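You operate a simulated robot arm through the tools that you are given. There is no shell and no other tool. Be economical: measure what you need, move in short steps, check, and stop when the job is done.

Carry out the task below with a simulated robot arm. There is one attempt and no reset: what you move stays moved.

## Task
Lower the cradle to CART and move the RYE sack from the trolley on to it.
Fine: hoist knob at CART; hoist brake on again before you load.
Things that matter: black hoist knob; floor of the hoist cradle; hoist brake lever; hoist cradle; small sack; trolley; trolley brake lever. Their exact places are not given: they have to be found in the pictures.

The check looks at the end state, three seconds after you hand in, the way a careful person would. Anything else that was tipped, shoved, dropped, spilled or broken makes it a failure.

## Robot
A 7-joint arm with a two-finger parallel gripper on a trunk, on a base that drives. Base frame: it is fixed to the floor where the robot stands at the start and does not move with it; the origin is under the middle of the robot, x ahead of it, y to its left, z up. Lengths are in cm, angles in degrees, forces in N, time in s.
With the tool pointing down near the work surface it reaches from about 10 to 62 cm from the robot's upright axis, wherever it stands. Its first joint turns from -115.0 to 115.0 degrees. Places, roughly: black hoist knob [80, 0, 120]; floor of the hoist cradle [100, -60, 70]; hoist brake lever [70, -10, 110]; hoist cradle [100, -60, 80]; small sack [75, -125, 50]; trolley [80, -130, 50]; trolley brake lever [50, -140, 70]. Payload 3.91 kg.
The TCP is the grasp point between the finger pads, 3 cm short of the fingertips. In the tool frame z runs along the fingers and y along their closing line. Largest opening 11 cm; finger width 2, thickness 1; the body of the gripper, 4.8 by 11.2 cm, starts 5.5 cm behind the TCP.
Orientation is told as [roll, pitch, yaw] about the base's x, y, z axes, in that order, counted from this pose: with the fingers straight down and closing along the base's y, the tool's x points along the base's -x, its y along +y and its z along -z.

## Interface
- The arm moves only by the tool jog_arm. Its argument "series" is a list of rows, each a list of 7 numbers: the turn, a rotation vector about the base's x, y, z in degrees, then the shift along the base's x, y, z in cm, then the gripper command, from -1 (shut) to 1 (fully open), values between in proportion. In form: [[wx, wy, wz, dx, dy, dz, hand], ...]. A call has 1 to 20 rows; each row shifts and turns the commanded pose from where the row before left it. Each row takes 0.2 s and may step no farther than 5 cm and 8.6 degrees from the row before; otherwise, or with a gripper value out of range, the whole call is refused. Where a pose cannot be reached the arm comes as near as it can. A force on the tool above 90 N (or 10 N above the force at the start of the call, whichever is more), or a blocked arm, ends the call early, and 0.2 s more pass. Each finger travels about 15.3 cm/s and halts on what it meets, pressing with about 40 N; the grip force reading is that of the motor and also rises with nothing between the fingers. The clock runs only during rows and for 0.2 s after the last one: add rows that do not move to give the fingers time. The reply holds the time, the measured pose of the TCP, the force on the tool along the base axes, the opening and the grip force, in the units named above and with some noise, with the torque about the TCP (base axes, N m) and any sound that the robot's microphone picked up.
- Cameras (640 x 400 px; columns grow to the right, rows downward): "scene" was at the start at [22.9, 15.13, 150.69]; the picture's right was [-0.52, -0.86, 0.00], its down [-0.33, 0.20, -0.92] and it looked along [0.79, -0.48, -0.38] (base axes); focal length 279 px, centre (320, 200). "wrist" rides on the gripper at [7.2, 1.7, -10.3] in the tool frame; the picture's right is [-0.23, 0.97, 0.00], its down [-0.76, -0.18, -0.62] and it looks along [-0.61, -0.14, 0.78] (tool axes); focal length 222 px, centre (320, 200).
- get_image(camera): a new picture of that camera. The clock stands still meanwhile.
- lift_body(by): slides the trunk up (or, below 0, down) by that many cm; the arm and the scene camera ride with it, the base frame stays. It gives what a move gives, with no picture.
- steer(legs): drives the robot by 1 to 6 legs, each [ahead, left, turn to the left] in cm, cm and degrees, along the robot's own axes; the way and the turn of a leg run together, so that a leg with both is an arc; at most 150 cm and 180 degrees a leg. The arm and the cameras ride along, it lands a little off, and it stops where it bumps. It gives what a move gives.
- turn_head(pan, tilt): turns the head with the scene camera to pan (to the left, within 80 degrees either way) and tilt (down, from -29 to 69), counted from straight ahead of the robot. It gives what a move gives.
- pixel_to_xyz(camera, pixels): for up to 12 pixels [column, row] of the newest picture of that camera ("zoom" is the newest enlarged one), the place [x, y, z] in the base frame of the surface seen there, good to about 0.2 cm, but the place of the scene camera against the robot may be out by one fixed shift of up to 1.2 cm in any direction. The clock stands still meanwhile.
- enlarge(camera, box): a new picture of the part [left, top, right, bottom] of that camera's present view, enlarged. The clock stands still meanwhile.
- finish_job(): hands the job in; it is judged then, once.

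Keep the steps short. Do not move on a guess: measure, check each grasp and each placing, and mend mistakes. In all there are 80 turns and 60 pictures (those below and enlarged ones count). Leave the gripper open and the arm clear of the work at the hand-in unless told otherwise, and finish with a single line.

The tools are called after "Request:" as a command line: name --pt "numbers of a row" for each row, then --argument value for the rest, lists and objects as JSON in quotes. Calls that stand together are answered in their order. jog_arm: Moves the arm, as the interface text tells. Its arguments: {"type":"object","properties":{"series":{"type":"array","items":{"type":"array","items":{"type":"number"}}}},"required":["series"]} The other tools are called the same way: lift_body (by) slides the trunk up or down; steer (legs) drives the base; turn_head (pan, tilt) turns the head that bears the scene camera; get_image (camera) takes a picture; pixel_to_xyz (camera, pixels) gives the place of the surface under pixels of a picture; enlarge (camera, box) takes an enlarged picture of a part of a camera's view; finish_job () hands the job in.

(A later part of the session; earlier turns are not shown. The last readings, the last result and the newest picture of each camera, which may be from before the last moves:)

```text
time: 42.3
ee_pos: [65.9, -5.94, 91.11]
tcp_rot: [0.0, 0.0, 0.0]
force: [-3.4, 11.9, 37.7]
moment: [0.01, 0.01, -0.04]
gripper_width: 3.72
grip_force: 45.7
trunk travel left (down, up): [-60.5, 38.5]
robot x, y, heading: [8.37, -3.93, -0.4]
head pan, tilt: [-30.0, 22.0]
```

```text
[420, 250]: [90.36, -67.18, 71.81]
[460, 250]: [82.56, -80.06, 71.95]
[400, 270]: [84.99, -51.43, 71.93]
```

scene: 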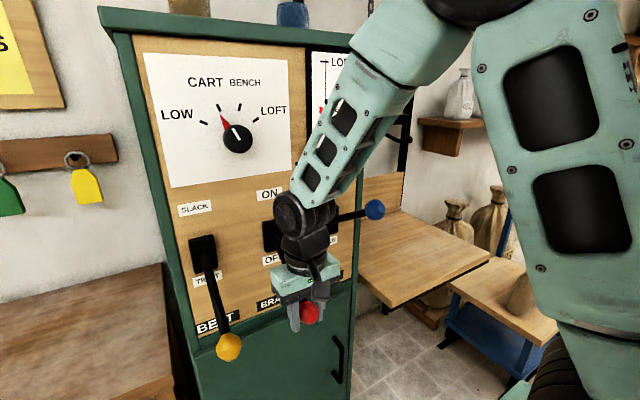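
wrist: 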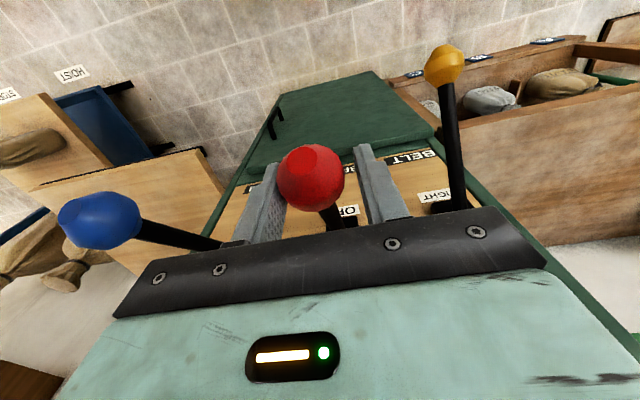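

The cradle hasn't moved. Release the lever, rise, and inspect the panel and sign.

Request:
jog_arm --pt "0 0 0 0 0 0 0.3" --pt "0 0 0 0 0 0 0.3" --pt "0 0 0 0 0 4 0.3" --pt "0 0 0 0 0 4.5 0.3" --pt "0 0 0 0 0 4.5 0.3" --pt "0 0 0 0 0 4.5 0.3" --pt "0 0 0 0 0 4.5 0.3" --pt "0 0 0 0 0 4 0.3"

Request:
turn_head --pan -18 --tilt 25

Request:
enlarge --camera "scene" --box '[240, 20, 560, 330]'

```text
time: 44.1
ee_pos: [66.03, -6.0, 117.1]
tcp_rot: [0.0, 0.0, 0.1]
force: [-0.4, -0.5, -0.4]
moment: [0.01, 0.0, 0.0]
gripper_width: 7.13
grip_force: 0.0
trunk travel left (down, up): [-60.5, 38.5]
robot x, y, heading: [8.46, -3.76, -0.2]
head pan, tilt: [-30.0, 22.0]
```

```text
time: 44.9
ee_pos: [65.93, -6.02, 117.16]
tcp_rot: [0.0, 0.0, 0.0]
force: [0.4, 0.3, 0.1]
moment: [0.01, 0.03, -0.03]
gripper_width: 7.15
grip_force: 0.0
trunk travel left (down, up): [-60.5, 38.5]
robot x, y, heading: [8.38, -3.7, -0.4]
head pan, tilt: [-18.0, 25.0]
```

```text
1.29 times, centred on (400, 175) of scene
```

zoom: 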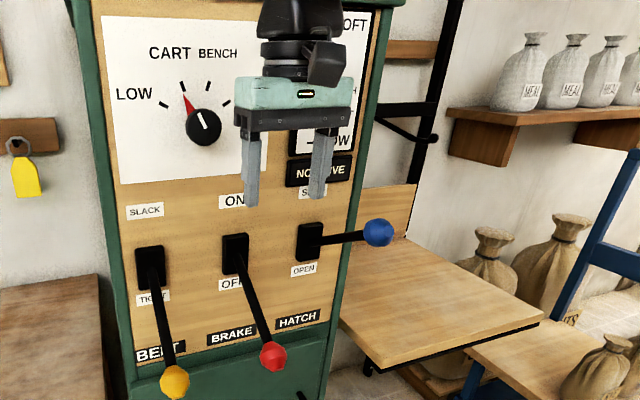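

NO DRIVE still lit though BELT is down and BRAKE down. Compare the exact lever positions and lamp.

Request:
get_image --camera "wrist"

Request:
pixel_to_xyz --camera "zoom" --pixels '[[174, 382], [272, 356], [380, 232], [155, 275], [240, 262], [312, 243]]'

```text
20 pictures are left
```

wrist: 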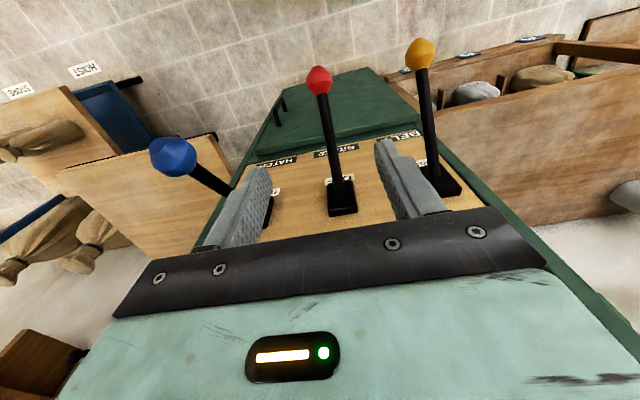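

```text
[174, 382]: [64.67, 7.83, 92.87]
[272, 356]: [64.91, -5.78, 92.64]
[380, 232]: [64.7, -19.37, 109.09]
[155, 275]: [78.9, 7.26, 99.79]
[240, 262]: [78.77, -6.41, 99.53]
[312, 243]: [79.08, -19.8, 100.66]
```

Both levers are at the same lower stop. Check whether the cradle has moved and look at the sign closely, moving the hand out of the way up.

Request:
jog_arm --pt "0 0 0 -4 2 0 0.3" --pt "0 0 0 -4 2 0 0.3" --pt "0 0 0 -4 2 0 0.3" --pt "0 0 0 -3 3 0 0.3" --pt "0 0 0 0 4 0 0.3" --pt "0 0 0 0 4 0 0.3" --pt "0 0 0 0 4 0 0.3"

Request:
enlarge --camera "scene" --box '[300, 20, 540, 290]'

Request:
pixel_to_xyz --camera "zoom" --pixels '[[430, 370], [380, 350]]'

```text
time: 46.5
ee_pos: [51.02, 15.02, 117.09]
tcp_rot: [-0.1, 0.0, 0.0]
force: [-0.7, 0.1, 0.1]
moment: [0.03, -0.04, -0.02]
gripper_width: 7.15
grip_force: 0.2
trunk travel left (down, up): [-60.5, 38.5]
robot x, y, heading: [8.87, -3.82, -0.7]
head pan, tilt: [-18.0, 25.0]
```

```text
1.48 times, centred on (420, 155) of scene
```

zoom: 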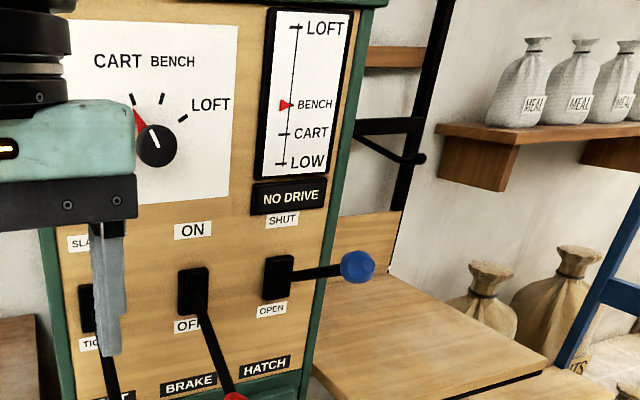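

```text
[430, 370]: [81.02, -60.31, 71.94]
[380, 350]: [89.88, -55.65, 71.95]
```

Still NO DRIVE and the cradle is still. Before trying anything else I look up along the hoist chain/ceiling and around for the cause.

Request:
turn_head --pan -35 --tilt -20

Request:
get_image --camera "scene"

```text
time: 47.6
ee_pos: [50.99, 15.02, 117.02]
tcp_rot: [0.0, 0.0, 0.1]
force: [0.1, -0.3, -0.3]
moment: [-0.04, -0.02, 0.04]
gripper_width: 7.12
grip_force: 0.1
trunk travel left (down, up): [-60.5, 38.5]
robot x, y, heading: [8.36, -3.87, -0.3]
head pan, tilt: [-35.0, -20.0]
```

```text
18 pictures are left
```

scene: 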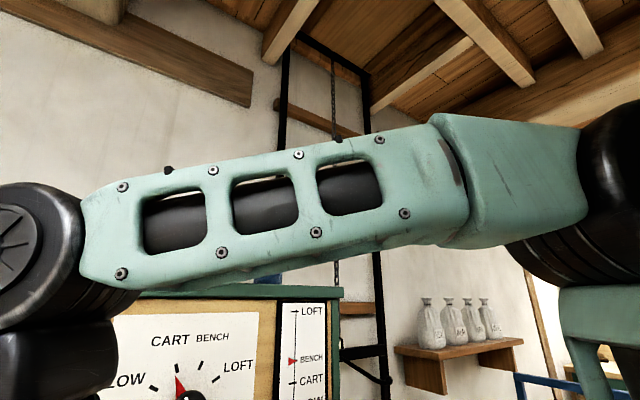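

Nothing unusual up there (hatch in the ceiling, shut). Perhaps the hoist only takes a knob setting turned while belt is tight and brake off. That's within the task, so I'll go back to the knob and re-turn it.

Request:
jog_arm --pt "0 0 0 2.6 -2.9 1.2 0.3" --pt "0 0 0 2.6 -2.9 1.2 0.3" --pt "0 0 0 2.6 -2.9 1.2 0.3" --pt "0 0 0 2.6 -2.9 1.2 0.3" --pt "0 0 0 2.6 -2.9 1.2 0.3" --pt "0 -8.2 0 0 0 0 0.3" --pt "0 -8.2 0 0 0 0 0.3" --pt "0 -8.2 0 0 0 0 0.3" --pt "0 -8.2 0 0 0 0 0.3" --pt "0 -8.2 0 0 0 0 0.3" --pt "0 -8.2 0 0 0 0 0.3" --pt "0 -8.2 0 0 0 0 0.3" --pt "0 -8.2 0 0 0 0 0.3" --pt "0 -8.2 0 0 0 0 0.3" --pt "0 -8.2 0 0 0 0 0.3" --pt "0 -8 0 0 0 0 0.3" --pt "0 0 0 0 0 0 0.3"

Request:
turn_head --pan -18 --tilt 22

Request:
enlarge --camera "scene" --box '[230, 40, 470, 200]'

```text
time: 51.2
ee_pos: [65.23, 1.77, 120.96]
tcp_rot: [-132.8, -90.0, 132.9]
force: [0.6, 0.1, -0.8]
moment: [0.0, 0.01, 0.0]
gripper_width: 7.13
grip_force: 0.0
out of reach, approached as far as the arm can: row 11, 12
trunk travel left (down, up): [-60.5, 38.5]
robot x, y, heading: [8.41, -4.03, -0.4]
head pan, tilt: [-35.0, -20.0]
```

```text
time: 52.3
ee_pos: [65.18, 1.86, 121.13]
tcp_rot: [-92.9, -89.9, 92.9]
force: [-0.2, 0.0, -0.8]
moment: [0.02, -0.01, 0.04]
gripper_width: 7.13
grip_force: 0.2
trunk travel left (down, up): [-60.5, 38.5]
robot x, y, heading: [8.24, -3.79, -0.4]
head pan, tilt: [-18.0, 22.0]
```

```text
2.50 times, centred on (350, 120) of scene
```

zoom: 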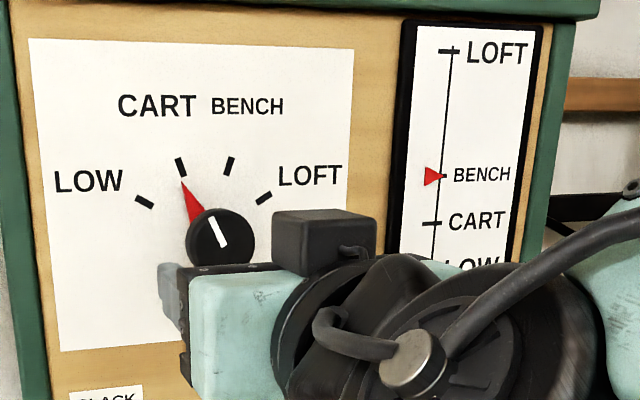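

Pointer is on CART, lamp still NO DRIVE, indicator BENCH. Grip the knob again.

Request:
jog_arm --pt "0 0 0 2 -1.6 -0.2 0.3" --pt "0 0 0 4 0 0 0.3" --pt "0 0 0 4 0 0 0.3" --pt "0 0 0 1.8 0 0 0.3" --pt "0 0 0 0 0 0 -0.4" --pt "0 0 0 0 0 0 -0.6" --pt "0 0 0 0 0 0 -0.6"

```text
time: 53.9
ee_pos: [77.18, 0.05, 120.67]
tcp_rot: [-54.4, -89.9, 54.3]
force: [6.9, -2.6, -1.6]
moment: [0.03, 0.12, -0.05]
gripper_width: 4.51
grip_force: 44.9
trunk travel left (down, up): [-60.5, 38.5]
robot x, y, heading: [8.28, -3.83, -0.1]
head pan, tilt: [-18.0, 22.0]
```

Gripped. Turn to BENCH (+40°), pause, and back to CART (−40°), pause.

Request:
jog_arm --pt "8 0 0 0 0 0 -0.6" --pt "8 0 0 0 0 0 -0.6" --pt "8 0 0 0 0 0 -0.6" --pt "8 0 0 0 0 0 -0.6" --pt "8 0 0 0 0 0 -0.6" --pt "0 0 0 0 0 0 -0.6" --pt "0 0 0 0 0 0 -0.6" --pt "-8 0 0 0 0 0 -0.6" --pt "-8 0 0 0 0 0 -0.6" --pt "-8 0 0 0 0 0 -0.6" --pt "-8 0 0 0 0 0 -0.6" --pt "-8 0 0 0 0 0 -0.6" --pt "0 0 0 0 0 0 -0.6" --pt "0 0 0 0 0 0 -0.6" --pt "0 0 0 0 0 0 -0.6" --pt "0 0 0 0 0 0 -0.6" --pt "0 0 0 0 0 0 -0.6"

Request:
get_image --camera "scene"

Request:
pixel_to_xyz --camera "scene" --pixels '[[500, 260], [530, 280], [480, 270]]'

```text
time: 55.1
ee_pos: [77.73, -7.12, 122.36]
tcp_rot: [94.3, -64.9, -102.6]
force: [-20.4, 6.5, 2.5]
moment: [0.03, -0.12, 0.52]
gripper_width: 2.37
grip_force: 2.2
out of reach, approached as far as the arm can: row 3, 4, 5
trunk travel left (down, up): [-60.5, 38.5]
robot x, y, heading: [8.44, -4.03, -0.4]
head pan, tilt: [-18.0, 22.0]
stopped in row 5: the force on the tool passed its limit at 112 N (the readings are from after the stop); the commanded pose is now the measured one
```

```text
16 pictures are left
```

scene: 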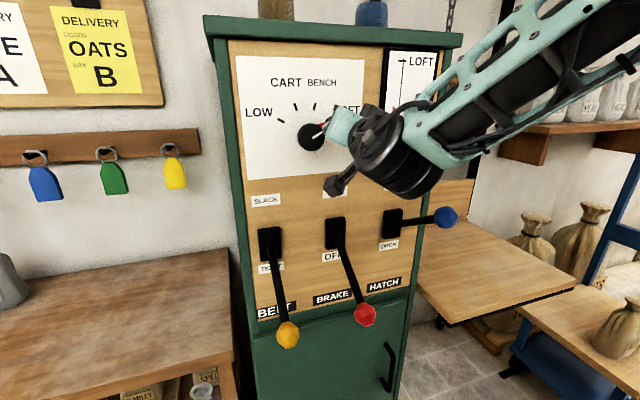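

```text
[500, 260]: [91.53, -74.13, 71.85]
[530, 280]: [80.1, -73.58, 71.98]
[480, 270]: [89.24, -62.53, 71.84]
```

The wrist reached its limit and slipped off the knob; pointer now lies toward LOFT. Back straight out first.

Request:
jog_arm --pt "0 0 0 -3 0 0 -0.5" --pt "0 0 0 -4 0 0 -0.3" --pt "0 0 0 -4 0 0 0.3" --pt "0 0 0 -2 0 0 0.3"

Request:
get_image --camera "scene"

Request:
pixel_to_xyz --camera "scene" --pixels '[[500, 260], [480, 270]]'

```text
time: 56.1
ee_pos: [67.36, -6.13, 122.47]
tcp_rot: [94.3, -64.8, -102.7]
force: [-0.5, -0.1, -0.2]
moment: [0.0, 0.02, 0.03]
gripper_width: 7.15
grip_force: 0.1
out of reach, approached as far as the arm can: row 3, 4
trunk travel left (down, up): [-60.5, 38.5]
robot x, y, heading: [8.58, -3.62, -0.0]
head pan, tilt: [-18.0, 22.0]
```

```text
15 pictures are left
```

scene: 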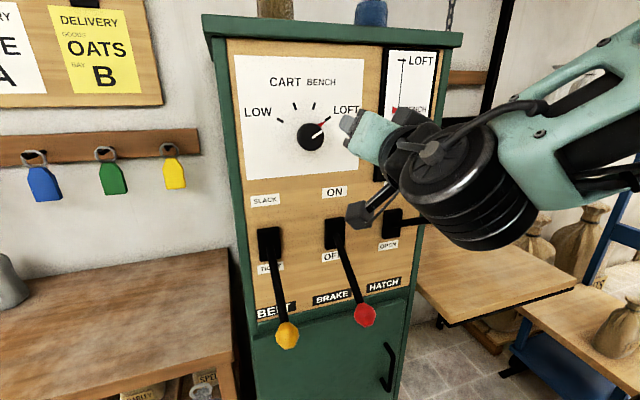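

```text
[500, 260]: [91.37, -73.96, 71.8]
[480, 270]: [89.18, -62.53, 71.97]
```

The cradle did not respond even at LOFT, so there truly is no drive. First restore the tool attitude and put the knob back to CART (needs about −80°).

Request:
jog_arm --pt "0 0 8.4 0 1.5 0 0.3" --pt "-8.37 0.63 0 0 1.6 -0.6 0.3" --pt "-8.37 0.63 0 0 1.6 -0.6 0.3" --pt "-8.37 0.63 0 0 1.6 -0.5 0.3" --pt "0 0 0 0 0 0 0.3"

Request:
get_image --camera "wrist"

```text
time: 57.3
ee_pos: [67.97, 0.49, 121.13]
tcp_rot: [-23.3, -89.9, 23.3]
force: [-1.6, -0.2, 0.8]
moment: [0.02, -0.01, -0.07]
gripper_width: 7.17
grip_force: 0.1
out of reach, approached as far as the arm can: row 1
trunk travel left (down, up): [-60.5, 38.5]
robot x, y, heading: [8.58, -3.54, -0.4]
head pan, tilt: [-18.0, 22.0]
```

```text
14 pictures are left
```

wrist: 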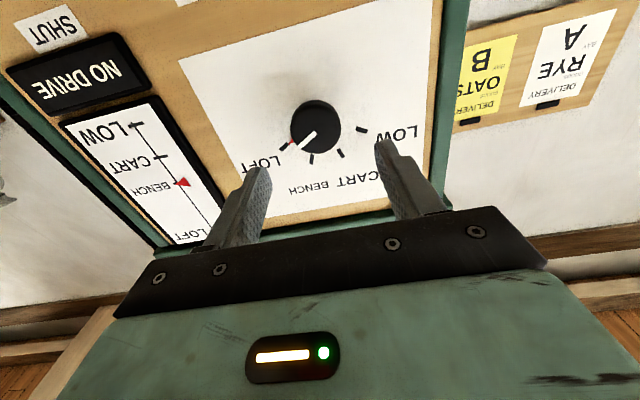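

Attitude restored; pointer sits at LOFT. Grip and turn −40° first.

Request:
jog_arm --pt "0 0 0 3 -0.4 -0.3 0.3" --pt "0 0 0 3 0 0 0.3" --pt "0 0 0 3.1 0 0 0.3" --pt "0 0 0 0 0 0 -0.4" --pt "0 0 0 0 0 0 -0.6" --pt "0 0 0 0 0 0 -0.6" --pt "-8 0 0 0 0 0 -0.6" --pt "-8 0 0 0 0 0 -0.6" --pt "-8 0 0 0 0 0 -0.6" --pt "-8 0 0 0 0 0 -0.6" --pt "-8 0 0 0 0 0 -0.6" --pt "0 0 0 0 0 0 -0.6"

Request:
jog_arm --pt "-8 0 0 0 0 0 -0.6" --pt "-8 0 0 0 0 0 -0.6" --pt "-8 0 0 0 0 0 -0.6" --pt "0 0 0 0 0 0 -0.6"

```text
time: 59.9
ee_pos: [77.04, -0.07, 120.88]
tcp_rot: [-89.9, -50.2, 89.7]
force: [5.0, -17.0, -4.7]
moment: [0.0, 0.04, -0.61]
gripper_width: 4.53
grip_force: 45.4
trunk travel left (down, up): [-60.5, 38.5]
robot x, y, heading: [8.45, -3.75, -0.4]
head pan, tilt: [-18.0, 22.0]
```

```text
time: 60.9
ee_pos: [77.03, -0.28, 120.98]
tcp_rot: [-90.1, -26.1, 89.7]
force: [4.3, -28.0, 4.4]
moment: [0.06, -0.1, -0.45]
gripper_width: 4.49
grip_force: 44.8
trunk travel left (down, up): [-60.5, 38.5]
robot x, y, heading: [8.47, -4.16, -0.6]
head pan, tilt: [-18.0, 22.0]
```

The wrist follows well (−64° so far). Finish with −16° and look.

Request:
jog_arm --pt "-8 0 0 0 0 0 -0.6" --pt "-8 0 0 0 0 0 -0.6" --pt "0 0 0 0 0 0 -0.6"

Request:
enlarge --camera "scene" --box '[220, 40, 460, 200]'

```text
time: 61.7
ee_pos: [77.11, -0.31, 121.01]
tcp_rot: [-90.3, -10.1, 89.7]
force: [10.3, -29.5, 18.5]
moment: [0.09, 0.31, -0.13]
gripper_width: 4.51
grip_force: 45.1
trunk travel left (down, up): [-60.5, 38.5]
robot x, y, heading: [8.36, -3.63, -0.3]
head pan, tilt: [-18.0, 22.0]
```

```text
2.50 times, centred on (340, 120) of scene
```

zoom: 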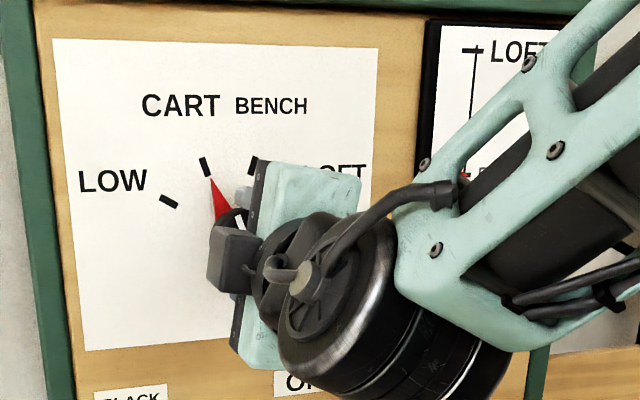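

Pointer is on CART again. Release, retreat, and bring the tool back to straight-down. The remaining interlock is the HATCH lever, right under the NO DRIVE lamp.

Request:
jog_arm --pt "0 0 0 0 0 0 0.2" --pt "0 0 0 0 0 0 0.3" --pt "0 0 0 -4 0 0 0.3" --pt "0 0 0 -4 0 0 0.3" --pt "0 0 0 -1 0 0 0.3" --pt "8 0 0 0 0 0 0.3" --pt "8 0 0 0 0 0 0.3" --pt "8 0 0 0 0 0 0.3" --pt "8 0 0 0 0 0 0.3" --pt "8 0 0 0 0 0 0.3" --pt "8 0 0 0 0 0.5 0.3" --pt "8 0 0 0 0 0.5 0.3" --pt "8 0 0 0 0 0.5 0.3" --pt "8 0 0 0 0 0.5 0.3" --pt "8 0 0 0 0 0 0.3"

Request:
jog_arm --pt "0 8.2 0 0 0 0 0.3" --pt "0 8.2 0 0 -0.5 0 0.3" --pt "0 8.2 0 0 -0.5 0 0.3" --pt "0 8.2 0 0 -0.5 0 0.3" --pt "0 8.2 0 0 -0.5 0 0.3" --pt "0 8.2 0 0 -0.5 0 0.3" --pt "0 8.2 0 0 -0.5 0 0.3" --pt "0 8.2 0 0 -0.5 0 0.3" --pt "0 8.2 0 0 -0.5 0 0.3" --pt "0 8.2 0 0 -0.5 0 0.3" --pt "0 8 0 0 -0.5 0 0.3"

Request:
enlarge --camera "scene" --box '[200, 40, 540, 340]'

```text
time: 64.9
ee_pos: [68.04, 0.14, 122.86]
tcp_rot: [86.2, -89.8, -86.2]
force: [-0.3, -0.7, 0.2]
moment: [0.02, 0.0, 0.03]
gripper_width: 7.15
grip_force: 0.1
trunk travel left (down, up): [-60.5, 38.5]
robot x, y, heading: [8.58, -3.67, -0.2]
head pan, tilt: [-18.0, 22.0]
```

```text
time: 67.3
ee_pos: [68.29, -4.74, 122.27]
tcp_rot: [0.0, 0.2, 0.0]
force: [-0.4, -0.5, 0.1]
moment: [-0.02, -0.04, 0.01]
gripper_width: 7.16
grip_force: 0.2
out of reach, approached as far as the arm can: row 3
trunk travel left (down, up): [-60.5, 38.5]
robot x, y, heading: [8.41, -3.95, -0.3]
head pan, tilt: [-18.0, 22.0]
```

```text
1.33 times, centred on (370, 190) of scene
```

zoom: 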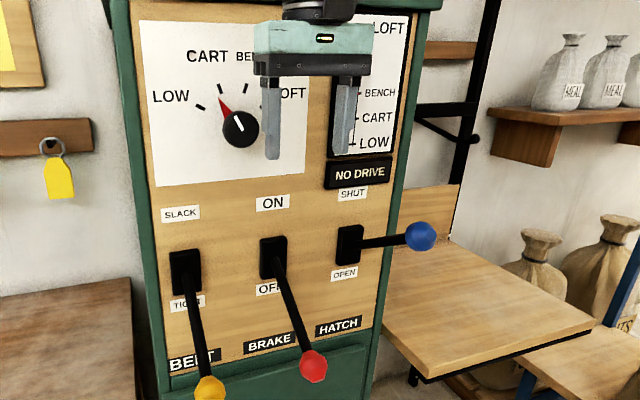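

Now the HATCH lever: move over the blue ball (≈65.9,−19.4), descend and grip.

Request:
jog_arm --pt "0 0 0 -0.8 -4.9 0 0.3" --pt "0 0 0 -0.8 -4.9 0 0.3" --pt "0 0 0 -0.8 -4.9 0 0.3" --pt "0 0 0 0 0 -4.5 0.3" --pt "0 0 0 0 0 -4.5 0.3" --pt "0 0 0 0 0 -4.5 0.3" --pt "0 0 0 0 0 0 -0.3" --pt "0 0 0 0 0 0 -0.7" --pt "0 0 0 0 0 0 -0.7"

```text
time: 69.3
ee_pos: [65.97, -19.89, 108.53]
tcp_rot: [-0.1, -0.1, -0.1]
force: [0.8, -31.3, -6.0]
moment: [-0.27, -0.82, -0.13]
gripper_width: 3.73
grip_force: 44.9
trunk travel left (down, up): [-60.5, 38.5]
robot x, y, heading: [8.43, -3.93, -0.2]
head pan, tilt: [-18.0, 22.0]
```

Gripped (3.7 cm). Swing to OPEN along the arc, wait, and look.

Request:
jog_arm --pt "0 0 0 -1.2 -0.3 -2.8 -0.7" --pt "0 0 0 -0.8 0 -3 -0.7" --pt "0 0 0 -0.27 0 -3.1 -0.7" --pt "0 0 0 0.27 0 -3.1 -0.7" --pt "0 0 0 0.8 0 -3 -0.7" --pt "0 0 0 1.2 0 -2.6 -0.7" --pt "0 0 0 0 0 0 -0.7" --pt "0 0 0 0 0 0 -0.7" --pt "0 0 0 0 0 0 -0.7"

Request:
get_image --camera "scene"

Request:
pixel_to_xyz --camera "scene" --pixels '[[500, 260], [530, 280], [480, 270]]'

```text
time: 71.3
ee_pos: [65.9, -19.89, 91.13]
tcp_rot: [0.1, 0.3, -0.2]
force: [0.5, -14.8, -12.2]
moment: [0.22, 0.93, -0.22]
gripper_width: 3.75
grip_force: 44.6
trunk travel left (down, up): [-60.5, 38.5]
robot x, y, heading: [8.38, -3.53, -0.5]
head pan, tilt: [-18.0, 22.0]
```

```text
11 pictures are left
```

scene: 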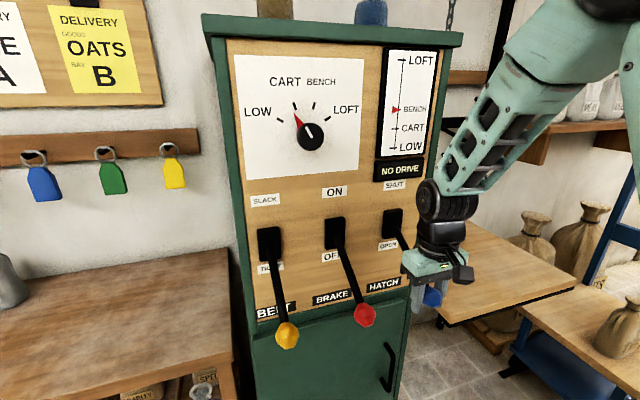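

```text
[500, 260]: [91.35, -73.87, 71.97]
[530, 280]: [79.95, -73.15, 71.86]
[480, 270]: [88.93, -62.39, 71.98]
```

No effect: hatch isn't the cause. Return it to SHUT along the reverse arc and press it gently up to its stop, release.

Request:
jog_arm --pt "0 0 0 -1.2 0 2.6 -0.7" --pt "0 0 0 -0.8 0 3 -0.7" --pt "0 0 0 -0.27 0 3.1 -0.7" --pt "0 0 0 0.27 0 3.1 -0.7" --pt "0 0 0 0.8 0 3 -0.7" --pt "0 0 0 1.2 0 2.8 -0.7" --pt "0 0 0 0.1 0 0.3 -0.7" --pt "0 0 0 0 0 0 -0.7"

```text
time: 73.1
ee_pos: [65.87, -19.93, 108.72]
tcp_rot: [0.1, 0.5, -0.1]
force: [-8.9, -14.3, -43.3]
moment: [0.06, 0.23, -0.01]
gripper_width: 3.8
grip_force: 45.0
trunk travel left (down, up): [-60.5, 38.5]
robot x, y, heading: [8.57, -3.43, -0.2]
head pan, tilt: [-18.0, 22.0]
```

Hatch back at its SHUT stop (−43 N). Release, rise, and take one strongly enlarged look at the lamp and lever labels.

Request:
jog_arm --pt "0 0 0 0 0 0 0.3" --pt "0 0 0 0 0 0 0.3" --pt "0 0 0 0 0 4.5 0.3" --pt "0 0 0 0 0 4.5 0.3" --pt "0 0 0 -4 -2 2 0.3" --pt "0 0 0 -4 -2 0 0.3" --pt "0 0 0 -4 -2 0 0.3" --pt "0 0 0 0 -4 0 0.3"

Request:
enlarge --camera "scene" --box '[235, 40, 440, 330]'

```text
time: 74.9
ee_pos: [54.06, -29.73, 120.19]
tcp_rot: [-0.1, 0.0, -0.1]
force: [-1.0, 0.2, -0.2]
moment: [-0.02, 0.0, -0.01]
gripper_width: 7.14
grip_force: 0.1
trunk travel left (down, up): [-60.5, 38.5]
robot x, y, heading: [8.49, -3.54, -0.2]
head pan, tilt: [-18.0, 22.0]
```

```text
1.38 times, centred on (338, 185) of scene
```

zoom: 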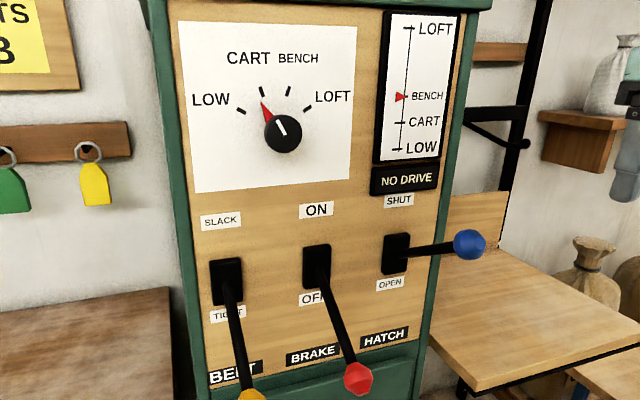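

Everything's labelled as I read it. The belt's first tightening may not have taken. Safely: put the brake ON again, then rework the belt SLACK→TIGHT and check the lamp. First to the red ball.

Request:
jog_arm --pt "0 0 0 1.97 3.96 0 0.3" --pt "0 0 0 1.97 3.96 0 0.3" --pt "0 0 0 1.97 3.96 0 0.3" --pt "0 0 0 1.97 3.96 0 0.3" --pt "0 0 0 1.97 3.96 0 0.3" --pt "0 0 0 1.97 3.96 0 0.3" --pt "0 0 0 0 0 -4.2 0.3" --pt "0 0 0 0 0 -4.2 0.3" --pt "0 0 0 0 0 -4.2 0.3" --pt "0 0 0 0 0 -4.2 0.3" --pt "0 0 0 0 0 -4.2 0.3" --pt "0 0 0 0 0 -4.2 0.3" --pt "0 0 0 0 0 -3.7 0.3" --pt "0 0 0 0 0 0 -0.3" --pt "0 0 0 0 0 0 -0.7" --pt "0 0 0 0 0 0 -0.7"

Request:
jog_arm --pt "0 0 0 -1.2 0 2.6 -0.7" --pt "0 0 0 -0.8 0 3 -0.7" --pt "0 0 0 -0.27 0 3.1 -0.7" --pt "0 0 0 0.27 0 3.1 -0.7" --pt "0 0 0 0.8 0 3 -0.7" --pt "0 0 0 1.2 0 2.8 -0.7" --pt "0 0 0 0 0 0.1 -0.7" --pt "0 0 0 0 0 0 -0.7"

```text
time: 78.3
ee_pos: [65.78, -5.9, 91.02]
tcp_rot: [0.0, 0.1, -0.2]
force: [-2.8, 0.2, -2.9]
moment: [0.09, -0.42, -0.12]
gripper_width: 3.75
grip_force: 45.1
trunk travel left (down, up): [-60.5, 38.5]
robot x, y, heading: [8.28, -3.77, -0.4]
head pan, tilt: [-18.0, 22.0]
```

```text
time: 80.1
ee_pos: [66.01, -5.86, 108.8]
tcp_rot: [-0.1, 0.0, 0.1]
force: [1.9, 18.8, -19.9]
moment: [0.17, 0.79, -0.04]
gripper_width: 3.74
grip_force: 45.0
trunk travel left (down, up): [-60.5, 38.5]
robot x, y, heading: [8.37, -4.22, -0.0]
head pan, tilt: [-18.0, 22.0]
```

Brake is ON (stop at 108.8). Release, go over to the belt ball (8.1) and grip it at its lower position.

Request:
jog_arm --pt "0 0 0 0 0 0 0.3" --pt "0 0 0 0 0 0 0.3" --pt "0 0 0 0 0 4.5 0.3" --pt "0 0 0 0 0 4.5 0.3" --pt "0 0 0 0 4.67 0 0.3" --pt "0 0 0 0 4.67 0 0.3" --pt "0 0 0 0 4.66 0 0.3" --pt "0 0 0 0 0 -4.5 0.3" --pt "0 0 0 0 0 -4.5 0.3" --pt "0 0 0 0 0 -4.5 0.3" --pt "0 0 0 0 0 -4.5 0.3" --pt "0 0 0 0 0 -4.5 0.3" --pt "0 0 0 0 0 -4.2 0.3" --pt "0 0 0 0 0 0 -0.3" --pt "0 0 0 0 0 0 -0.7" --pt "0 0 0 0 0 0 -0.7"

Request:
jog_arm --pt "0 0 0 -1.2 0 2.6 -0.7" --pt "0 0 0 -0.8 0 3 -0.7" --pt "0 0 0 -0.27 0 3.1 -0.7" --pt "0 0 0 0.27 0 3.1 -0.7" --pt "0 0 0 0.8 0 3 -0.7" --pt "0 0 0 1.2 0 2.8 -0.7" --pt "0 0 0 0 0 0.1 -0.7" --pt "0 0 0 0 0 0 -0.7"

Request:
jog_arm --pt "0 0 0 -1.2 0 -2.8 -0.7" --pt "0 0 0 -0.8 0 -3 -0.7" --pt "0 0 0 -0.27 0 -3.1 -0.7" --pt "0 0 0 0.27 0 -3.1 -0.7" --pt "0 0 0 0.8 0 -3 -0.7" --pt "0 0 0 1.2 0 -2.7 -0.7" --pt "0 0 0 0.1 0 -0.3 -0.7" --pt "0 0 0 0 0 0 -0.7" --pt "0 0 0 0 0 0 -0.7"

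Request:
enlarge --camera "scene" --box '[220, 40, 440, 360]'

```text
time: 83.5
ee_pos: [65.91, 8.09, 91.04]
tcp_rot: [0.2, -0.1, 0.0]
force: [-1.6, 15.7, -5.4]
moment: [0.23, -0.08, 0.12]
gripper_width: 3.73
grip_force: 44.9
trunk travel left (down, up): [-60.5, 38.5]
robot x, y, heading: [8.37, -3.86, -0.2]
head pan, tilt: [-18.0, 22.0]
```

```text
time: 85.3
ee_pos: [66.01, 8.2, 108.9]
tcp_rot: [0.0, 0.1, 0.0]
force: [3.5, 25.6, -22.4]
moment: [0.04, -1.08, -0.33]
gripper_width: 3.76
grip_force: 44.7
trunk travel left (down, up): [-60.5, 38.5]
robot x, y, heading: [8.46, -3.42, -0.1]
head pan, tilt: [-18.0, 22.0]
```

```text
time: 87.3
ee_pos: [66.0, 8.09, 90.93]
tcp_rot: [0.1, -0.1, 0.1]
force: [-6.3, 22.2, 38.5]
moment: [0.06, 0.03, 0.01]
gripper_width: 3.79
grip_force: 44.5
trunk travel left (down, up): [-60.5, 38.5]
robot x, y, heading: [8.72, -4.09, -0.7]
head pan, tilt: [-18.0, 22.0]
```

```text
1.25 times, centred on (330, 200) of scene
```

zoom: 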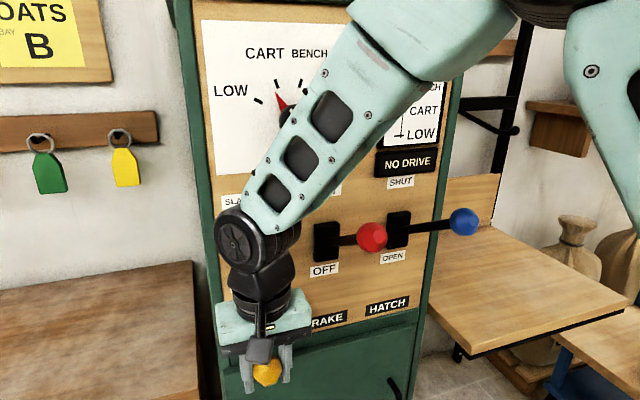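

Belt reworked; lamp still lit with the brake on. Go to the brake and release it again, then check.

Request:
jog_arm --pt "0 0 0 0 0 0 0.3" --pt "0 0 0 0 0 0 0.3" --pt "0 0 0 0 0 4.5 0.3" --pt "0 0 0 0 0 4.5 0.3" --pt "0 0 0 0 0 4.5 0.3" --pt "0 0 0 0 0 4.5 0.3" --pt "0 0 0 0 0 4.5 0.3" --pt "0 0 0 0 0 4.4 0.3" --pt "0 0 0 0 -4.67 0 0.3" --pt "0 0 0 0 -4.67 0 0.3" --pt "0 0 0 0 -4.66 0 0.3" --pt "0 0 0 0 0 -4.5 0.3" --pt "0 0 0 0 0 -4.5 0.3" --pt "0 0 0 0 0 0 -0.3" --pt "0 0 0 0 0 0 -0.7" --pt "0 0 0 0 0 0 -0.7"

Request:
jog_arm --pt "0 0 0 -1.2 0 -2.8 -0.7" --pt "0 0 0 -0.8 0 -3 -0.7" --pt "0 0 0 -0.27 0 -3.1 -0.7" --pt "0 0 0 0.27 0 -3.1 -0.7" --pt "0 0 0 0.8 0 -3 -0.7" --pt "0 0 0 1.2 0 -2.7 -0.7" --pt "0 0 0 0.1 0 -0.2 -0.7" --pt "0 0 0 0 0 0 -0.7" --pt "0 0 0 0 0 0 -0.7" --pt "0 0 0 0 0 0 -0.7" --pt "0 0 0 0 0 0 -0.7" --pt "0 0 0 0 0 0 -0.7" --pt "0 0 0 0 0 0 -0.7"

Request:
get_image --camera "scene"

Request:
pixel_to_xyz --camera "scene" --pixels '[[500, 260], [480, 270], [520, 270]]'

```text
time: 90.7
ee_pos: [65.97, -5.95, 108.62]
tcp_rot: [0.1, 0.1, -0.2]
force: [-3.4, 1.6, -3.0]
moment: [0.12, -0.53, 0.04]
gripper_width: 3.77
grip_force: 44.6
trunk travel left (down, up): [-60.5, 38.5]
robot x, y, heading: [8.21, -3.57, -0.2]
head pan, tilt: [-18.0, 22.0]
```

```text
time: 93.5
ee_pos: [65.92, -5.94, 90.9]
tcp_rot: [0.0, -0.1, 0.1]
force: [-6.9, 20.2, 39.8]
moment: [0.04, -0.09, -0.08]
gripper_width: 3.74
grip_force: 44.8
trunk travel left (down, up): [-60.5, 38.5]
robot x, y, heading: [8.87, -3.64, -0.6]
head pan, tilt: [-18.0, 22.0]
```

```text
8 pictures are left
```

scene: 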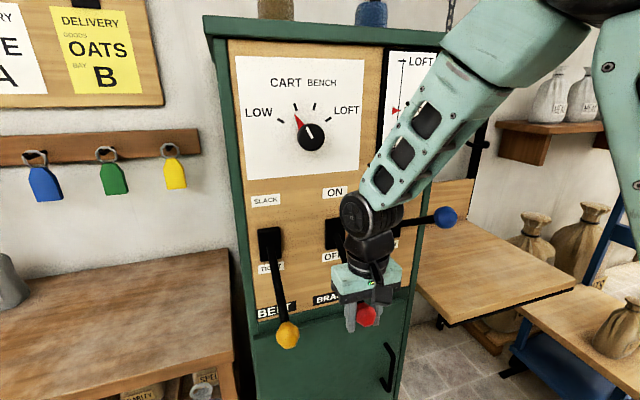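

```text
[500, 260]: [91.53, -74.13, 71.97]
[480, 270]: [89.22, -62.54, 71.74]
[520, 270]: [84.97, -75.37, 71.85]
```

Still no movement. My earlier HATCH test lasted only about 1 s; I'll repeat it with a longer wait before judging. Release the brake ball, move to the blue ball and grip.

Request:
jog_arm --pt "0 0 0 0 0 0 0.3" --pt "0 0 0 0 0 0 0.3" --pt "0 0 0 0 0 4.5 0.3" --pt "0 0 0 0 0 4.5 0.3" --pt "0 0 0 0 0 4.5 0.3" --pt "0 0 0 0 0 4.5 0.3" --pt "0 0 0 0 0 4.5 0.3" --pt "0 0 0 0 0 4.4 0.3" --pt "0 0 0 0 -4.67 0 0.3" --pt "0 0 0 0 -4.67 0 0.3" --pt "0 0 0 0 -4.66 0 0.3" --pt "0 0 0 0 0 -4.5 0.3" --pt "0 0 0 0 0 -4.5 0.3" --pt "0 0 0 0 0 0 -0.3" --pt "0 0 0 0 0 0 -0.7" --pt "0 0 0 0 0 0 -0.7"

Request:
jog_arm --pt "0 0 0 -1.2 0 -2.8 -0.7" --pt "0 0 0 -0.8 0 -3 -0.7" --pt "0 0 0 -0.27 0 -3.1 -0.7" --pt "0 0 0 0.27 0 -3.1 -0.7" --pt "0 0 0 0.8 0 -3 -0.7" --pt "0 0 0 1.2 0 -2.7 -0.7" --pt "0 0 0 0.1 0 -0.2 -0.7" --pt "0 0 0 0 0 0 -0.7" --pt "0 0 0 0 0 0 -0.7" --pt "0 0 0 0 0 0 -0.7" --pt "0 0 0 0 0 0 -0.7" --pt "0 0 0 0 0 0 -0.7" --pt "0 0 0 0 0 0 -0.7" --pt "0 0 0 0 0 0 -0.7" --pt "0 0 0 0 0 0 -0.7" --pt "0 0 0 0 0 0 -0.7" --pt "0 0 0 0 0 0 -0.7" --pt "0 0 0 0 0 0 -0.7" --pt "0 0 0 0 0 0 -0.7"

Request:
get_image --camera "scene"

Request:
pixel_to_xyz --camera "scene" --pixels '[[500, 260], [480, 270], [520, 270], [396, 388], [300, 345], [270, 340]]'

```text
time: 96.9
ee_pos: [66.05, -19.82, 108.62]
tcp_rot: [-0.1, 0.2, -0.1]
force: [-2.4, 10.6, -3.2]
moment: [0.2, -0.64, 0.12]
gripper_width: 3.74
grip_force: 45.4
trunk travel left (down, up): [-60.5, 38.5]
robot x, y, heading: [8.24, -3.71, -0.3]
head pan, tilt: [-18.0, 22.0]
```

```text
time: 100.9
ee_pos: [66.1, -19.97, 90.91]
tcp_rot: [-0.1, -0.1, 0.0]
force: [2.1, 32.2, 30.2]
moment: [-0.16, 0.01, -0.21]
gripper_width: 3.77
grip_force: 45.1
trunk travel left (down, up): [-60.5, 38.5]
robot x, y, heading: [8.3, -3.69, -0.3]
head pan, tilt: [-18.0, 22.0]
```

```text
7 pictures are left
```

scene: 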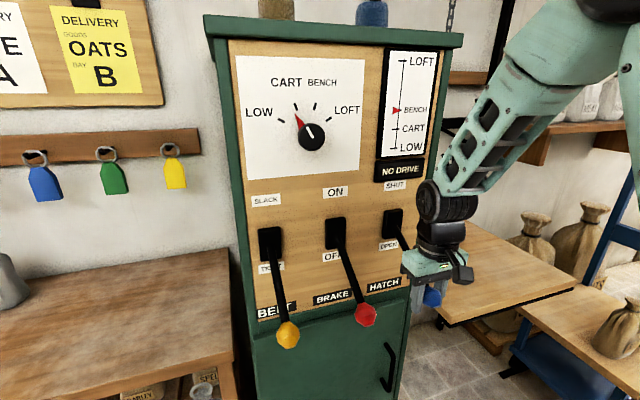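

```text
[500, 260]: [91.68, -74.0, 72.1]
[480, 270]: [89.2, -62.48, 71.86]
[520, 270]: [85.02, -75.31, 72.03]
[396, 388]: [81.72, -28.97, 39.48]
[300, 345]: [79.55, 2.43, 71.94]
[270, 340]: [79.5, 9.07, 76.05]
```

The hatch is definitely not it. Return it to SHUT. Perhaps with no motor drive, the cradle is to be moved by hand with the brake off – I can test that gently under the force limit.

Request:
jog_arm --pt "0 0 0 -1.2 0 2.6 -0.7" --pt "0 0 0 -0.8 0 3 -0.7" --pt "0 0 0 -0.27 0 3.1 -0.7" --pt "0 0 0 0.27 0 3.1 -0.7" --pt "0 0 0 0.8 0 3 -0.7" --pt "0 0 0 1.2 0 2.8 -0.7" --pt "0 0 0 0 0 0.5 -0.7" --pt "0 0 0 0 0 0 -0.7" --pt "0 0 0 0 0 0 0.3" --pt "0 0 0 0 0 0 0.3" --pt "0 0 0 0 0 4.5 0.3" --pt "0 0 0 0 0 4.5 0.3" --pt "0 0 0 -4 0 2.5 0.3" --pt "0 0 0 -4 3 0 -1" --pt "0 0 0 0 4 0 -1" --pt "0 0 0 0 4 0 -1" --pt "0 0 0 0 4 0 -1"

```text
time: 104.5
ee_pos: [58.12, -5.0, 120.45]
tcp_rot: [0.0, 0.0, -0.1]
force: [0.5, -0.4, 0.5]
moment: [0.02, 0.0, 0.02]
gripper_width: 0.01
grip_force: 37.7
trunk travel left (down, up): [-60.5, 38.5]
robot x, y, heading: [8.55, -3.48, -0.4]
head pan, tilt: [-18.0, 22.0]
```

Drive right 57 cm and ahead 27 cm, with the closed hand high above the cradle.

Request:
steer --legs '[[0, -57, 0.4], [27, 0, 0]]'

Request:
lift_body --by -40

```text
time: 109.3
ee_pos: [85.05, -62.21, 120.48]
tcp_rot: [0.0, 0.0, 0.1]
force: [0.4, -0.2, -1.0]
moment: [0.01, -0.05, 0.04]
gripper_width: 0.0
grip_force: 37.4
trunk travel left (down, up): [-60.5, 38.5]
robot x, y, heading: [35.0, -60.86, -0.5]
head pan, tilt: [-18.0, 22.0]
```

```text
time: 113.1
ee_pos: [84.91, -62.3, 80.49]
tcp_rot: [0.0, 0.0, 0.0]
force: [0.9, 0.5, 0.4]
moment: [-0.01, -0.03, 0.01]
gripper_width: 0.0
grip_force: 37.4
trunk travel left (down, up): [-20.5, 78.5]
robot x, y, heading: [35.12, -60.8, -0.2]
head pan, tilt: [-18.0, 22.0]
```

Tips at ≈77.5, cradle floor ≈72. Lower gently and press a little.

Request:
jog_arm --pt "0 0 0 4 0 0 -1" --pt "0 0 0 0 0 -3 -1" --pt "0 0 0 0 0 -1.5 -1" --pt "0 0 0 0 0 -0.7 -1" --pt "0 0 0 0 0 -0.7 -1" --pt "0 0 0 0 0 -0.7 -1" --pt "0 0 0 0 0 -0.7 -1" --pt "0 0 0 0 0 -0.7 -1"

```text
time: 114.5
ee_pos: [88.89, -62.29, 75.03]
tcp_rot: [0.1, -1.1, 0.1]
force: [-18.7, -6.9, 43.7]
moment: [-0.23, 0.94, 0.01]
gripper_width: 0.0
grip_force: 37.9
trunk travel left (down, up): [-20.5, 78.5]
robot x, y, heading: [35.31, -61.27, -0.4]
head pan, tilt: [-18.0, 22.0]
stopped in row 7: the force on the tool passed its limit at 105 N (the readings are from after the stop); the commanded pose is now the measured one
```

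The cradle resists fully (stopped at 105 N, no give). Raise the hand and take one close look at the cradle, its frame and guides for a catch or obstruction.

Request:
jog_arm --pt "0 0 0 0 0 4 -1" --pt "0 0 0 -4 0 0 -1" --pt "0 0 0 0 -4.5 0 -1" --pt "0 0 0 0 -4.5 0 -1" --pt "0 0 0 0 -4.5 0 -1" --pt "0 0 0 0 -4.5 0 -1"

Request:
lift_body --by 50

Request:
turn_head --pan 5 --tilt 18

Request:
get_image --camera "scene"

```text
time: 115.9
ee_pos: [85.06, -80.4, 78.59]
tcp_rot: [0.2, -0.8, 0.0]
force: [0.8, 0.3, -0.2]
moment: [-0.02, 0.01, -0.02]
gripper_width: 0.01
grip_force: 37.7
trunk travel left (down, up): [-20.5, 78.5]
robot x, y, heading: [34.9, -61.07, -0.4]
head pan, tilt: [-18.0, 22.0]
```

```text
refused: 50 is not a number from -40 to 40
```

```text
time: 116.8
ee_pos: [85.12, -80.22, 78.69]
tcp_rot: [0.3, -0.8, 0.0]
force: [-0.4, 0.7, 0.3]
moment: [0.01, -0.02, -0.01]
gripper_width: 0.0
grip_force: 37.2
trunk travel left (down, up): [-20.5, 78.5]
robot x, y, heading: [35.2, -61.07, -0.2]
head pan, tilt: [5.0, 18.0]
```

```text
6 pictures are left
```

scene: 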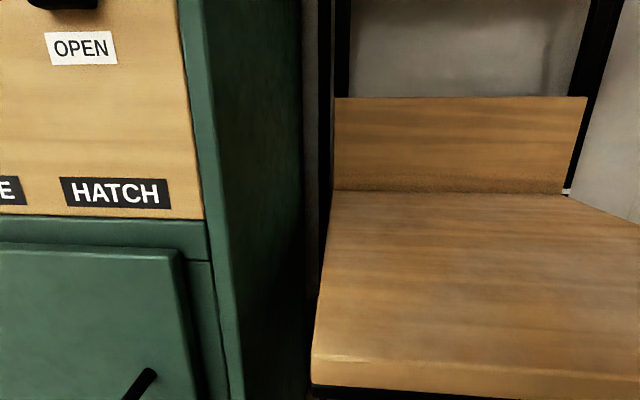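

The cabinet door below the panel looks like it stands proud of the frame at its right (handle) edge – possibly ajar, which could be the interlock. Measure it.

Request:
pixel_to_xyz --camera "scene" --pixels '[[10, 270], [60, 280], [120, 290], [165, 270], [170, 340], [20, 380], [196, 300], [220, 300], [200, 240], [100, 230], [148, 376], [60, 200]]'

```text
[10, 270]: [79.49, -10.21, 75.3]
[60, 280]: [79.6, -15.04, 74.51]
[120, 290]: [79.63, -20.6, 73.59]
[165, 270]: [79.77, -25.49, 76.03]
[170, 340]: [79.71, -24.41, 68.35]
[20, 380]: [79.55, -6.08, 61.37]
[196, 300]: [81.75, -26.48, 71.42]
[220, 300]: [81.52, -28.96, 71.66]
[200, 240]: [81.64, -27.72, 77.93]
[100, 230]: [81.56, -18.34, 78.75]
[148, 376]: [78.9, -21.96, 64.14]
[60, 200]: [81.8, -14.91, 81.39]
```

The door is flat and closed (x≈79.6 everywhere). Untested remains: belt slack with brake off, and re-tightening with brake off. Go back to the panel.

Request:
lift_body --by 40

Request:
steer --legs '[[-27, 0, 0], [0, 57, 0]]'

Request:
turn_head --pan -18 --tilt 22

```text
time: 120.6
ee_pos: [85.21, -80.25, 118.58]
tcp_rot: [0.2, -0.9, 0.0]
force: [0.7, 0.7, -0.1]
moment: [0.01, 0.02, -0.02]
gripper_width: 0.03
grip_force: 37.3
trunk travel left (down, up): [-60.5, 38.5]
robot x, y, heading: [35.37, -61.35, -0.4]
head pan, tilt: [5.0, 18.0]
```

```text
time: 125.4
ee_pos: [58.47, -23.74, 118.57]
tcp_rot: [0.2, -0.9, 0.0]
force: [-0.3, 0.6, -0.1]
moment: [0.01, 0.0, 0.0]
gripper_width: 0.01
grip_force: 37.6
trunk travel left (down, up): [-60.5, 38.5]
robot x, y, heading: [8.68, -4.81, -0.3]
head pan, tilt: [5.0, 18.0]
```

```text
time: 126.2
ee_pos: [58.41, -23.58, 118.65]
tcp_rot: [0.2, -0.9, 0.1]
force: [-0.6, -0.1, -0.5]
moment: [-0.02, 0.02, -0.01]
gripper_width: 0.01
grip_force: 37.1
trunk travel left (down, up): [-60.5, 38.5]
robot x, y, heading: [8.34, -4.55, -0.4]
head pan, tilt: [-18.0, 22.0]
```

Move over the belt ball, descend with open fingers, grip.

Request:
jog_arm --pt "0 0.9 0 1.08 4.53 0 0.3" --pt "0 0 0 1.08 4.53 0 0.3" --pt "0 0 0 1.08 4.53 0 0.3" --pt "0 0 0 1.08 4.53 0 0.3" --pt "0 0 0 1.08 4.53 0 0.3" --pt "0 0 0 1.08 4.53 0 0.3" --pt "0 0 0 1.1 4.53 0 0.3" --pt "0 0 0 0 0 -4.6 0.3" --pt "0 0 0 0 0 -4.6 0.3" --pt "0 0 0 0 0 -4.6 0.3" --pt "0 0 0 0 0 -4.6 0.3" --pt "0 0 0 0 0 -4.6 0.3" --pt "0 0 0 0 0 -4.6 0.3" --pt "0 0 0 0 0 0 -0.3" --pt "0 0 0 0 0 0 -0.7" --pt "0 0 0 0 0 0 -0.7"

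Request:
jog_arm --pt "0 0 0 -1.2 0 2.6 -0.7" --pt "0 0 0 -0.8 0 3 -0.7" --pt "0 0 0 -0.27 0 3.1 -0.7" --pt "0 0 0 0.27 0 3.1 -0.7" --pt "0 0 0 0.8 0 3 -0.7" --pt "0 0 0 1.2 0 2.8 -0.7" --pt "0 0 0 0 0 0.1 -0.7" --pt "0 0 0 0 0 0 -0.7" --pt "0 0 0 0 0 0 -0.7" --pt "0 0 0 0 0 0 -0.7" --pt "0 0 0 0 0 0 -0.7" --pt "0 0 0 0 0 0 -0.7" --pt "0 0 0 0 0 0 -0.7" --pt "0 0 0 0 0 0 -0.7"

Request:
get_image --camera "scene"

Request:
pixel_to_xyz --camera "scene" --pixels '[[500, 260], [480, 270], [520, 270]]'

```text
time: 129.6
ee_pos: [66.06, 8.1, 91.15]
tcp_rot: [0.2, 0.0, 0.0]
force: [-0.5, 4.4, -4.2]
moment: [0.13, -0.22, 0.0]
gripper_width: 3.75
grip_force: 44.5
trunk travel left (down, up): [-60.5, 38.5]
robot x, y, heading: [8.97, -4.73, -0.5]
head pan, tilt: [-18.0, 22.0]
```

```text
time: 132.6
ee_pos: [66.25, 8.18, 108.68]
tcp_rot: [0.1, 0.0, 0.0]
force: [12.9, 5.9, -15.1]
moment: [-0.08, 0.49, -0.04]
gripper_width: 3.72
grip_force: 45.0
trunk travel left (down, up): [-60.5, 38.5]
robot x, y, heading: [8.56, -4.28, -0.7]
head pan, tilt: [-18.0, 22.0]
```

```text
5 pictures are left
```

scene: 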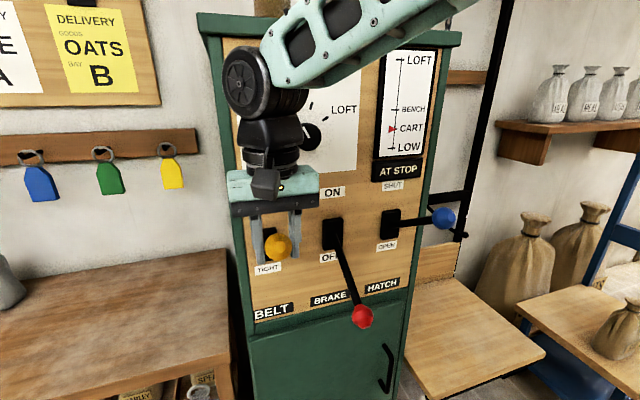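

```text
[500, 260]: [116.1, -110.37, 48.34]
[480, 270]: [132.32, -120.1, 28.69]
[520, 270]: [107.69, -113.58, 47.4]
```

The cradle has lowered: the indicator stands at CART and the lamp says AT STOP. The belt is back at its original position. Now put the brake ON: go to the red ball, grip, and lift it to its stop.

Request:
pixel_to_xyz --camera "scene" --pixels '[[440, 320], [480, 330], [450, 350], [500, 355], [540, 352], [455, 283], [620, 310], [622, 350], [415, 375], [520, 300], [617, 300], [600, 355]]'

Request:
jog_arm --pt "0 0 0 0 0 0 0.3" --pt "0 0 0 0 0 0 0.3" --pt "0 0 0 0 0 4.5 0.3" --pt "0 0 0 0 0 4.5 0.3" --pt "0 0 0 -0.1 -4.7 0 0.3" --pt "0 0 0 -0.1 -4.7 0 0.3" --pt "0 0 0 -0.1 -4.7 0 0.3" --pt "0 0 0 0 0 -4.5 0.3" --pt "0 0 0 0 0 -4.5 0.3" --pt "0 0 0 0 0 -4.5 0.3" --pt "0 0 0 0 0 -4.5 0.3" --pt "0 0 0 0 0 -4.5 0.3" --pt "0 0 0 0 0 -4.1 0.3" --pt "0 0 0 0 0 0 -0.3" --pt "0 0 0 0 0 0 -0.7" --pt "0 0 0 0 0 0 -0.7"

Request:
jog_arm --pt "0 0 0 -1.2 0 2.6 -0.7" --pt "0 0 0 -0.8 0 3 -0.7" --pt "0 0 0 -0.27 0 3.1 -0.7" --pt "0 0 0 0.27 0 3.1 -0.7" --pt "0 0 0 0.8 0 3 -0.7" --pt "0 0 0 1.2 0 2.8 -0.7" --pt "0 0 0 0 0 0.2 -0.7" --pt "0 0 0 0 0 0 -0.7"

```text
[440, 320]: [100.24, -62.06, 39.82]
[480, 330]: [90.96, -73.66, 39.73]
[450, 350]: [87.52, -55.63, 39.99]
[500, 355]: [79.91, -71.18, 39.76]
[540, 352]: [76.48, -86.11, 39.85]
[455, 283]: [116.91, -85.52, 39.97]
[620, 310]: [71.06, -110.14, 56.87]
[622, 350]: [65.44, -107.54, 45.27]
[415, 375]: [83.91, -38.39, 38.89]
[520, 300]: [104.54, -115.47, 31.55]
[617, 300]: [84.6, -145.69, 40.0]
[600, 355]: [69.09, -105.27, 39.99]
```

```text
time: 136.0
ee_pos: [65.65, -5.92, 91.2]
tcp_rot: [0.2, 0.1, -0.1]
force: [-1.8, 12.6, -4.6]
moment: [0.15, -0.15, 0.1]
gripper_width: 3.72
grip_force: 44.8
trunk travel left (down, up): [-60.5, 38.5]
robot x, y, heading: [8.64, -4.23, -0.2]
head pan, tilt: [-18.0, 22.0]
```

```text
time: 137.8
ee_pos: [65.74, -5.86, 108.84]
tcp_rot: [0.1, 0.0, 0.0]
force: [4.3, 28.9, -32.5]
moment: [-0.05, -1.14, -0.01]
gripper_width: 3.75
grip_force: 44.8
trunk travel left (down, up): [-60.5, 38.5]
robot x, y, heading: [8.67, -4.37, -0.2]
head pan, tilt: [-18.0, 22.0]
```

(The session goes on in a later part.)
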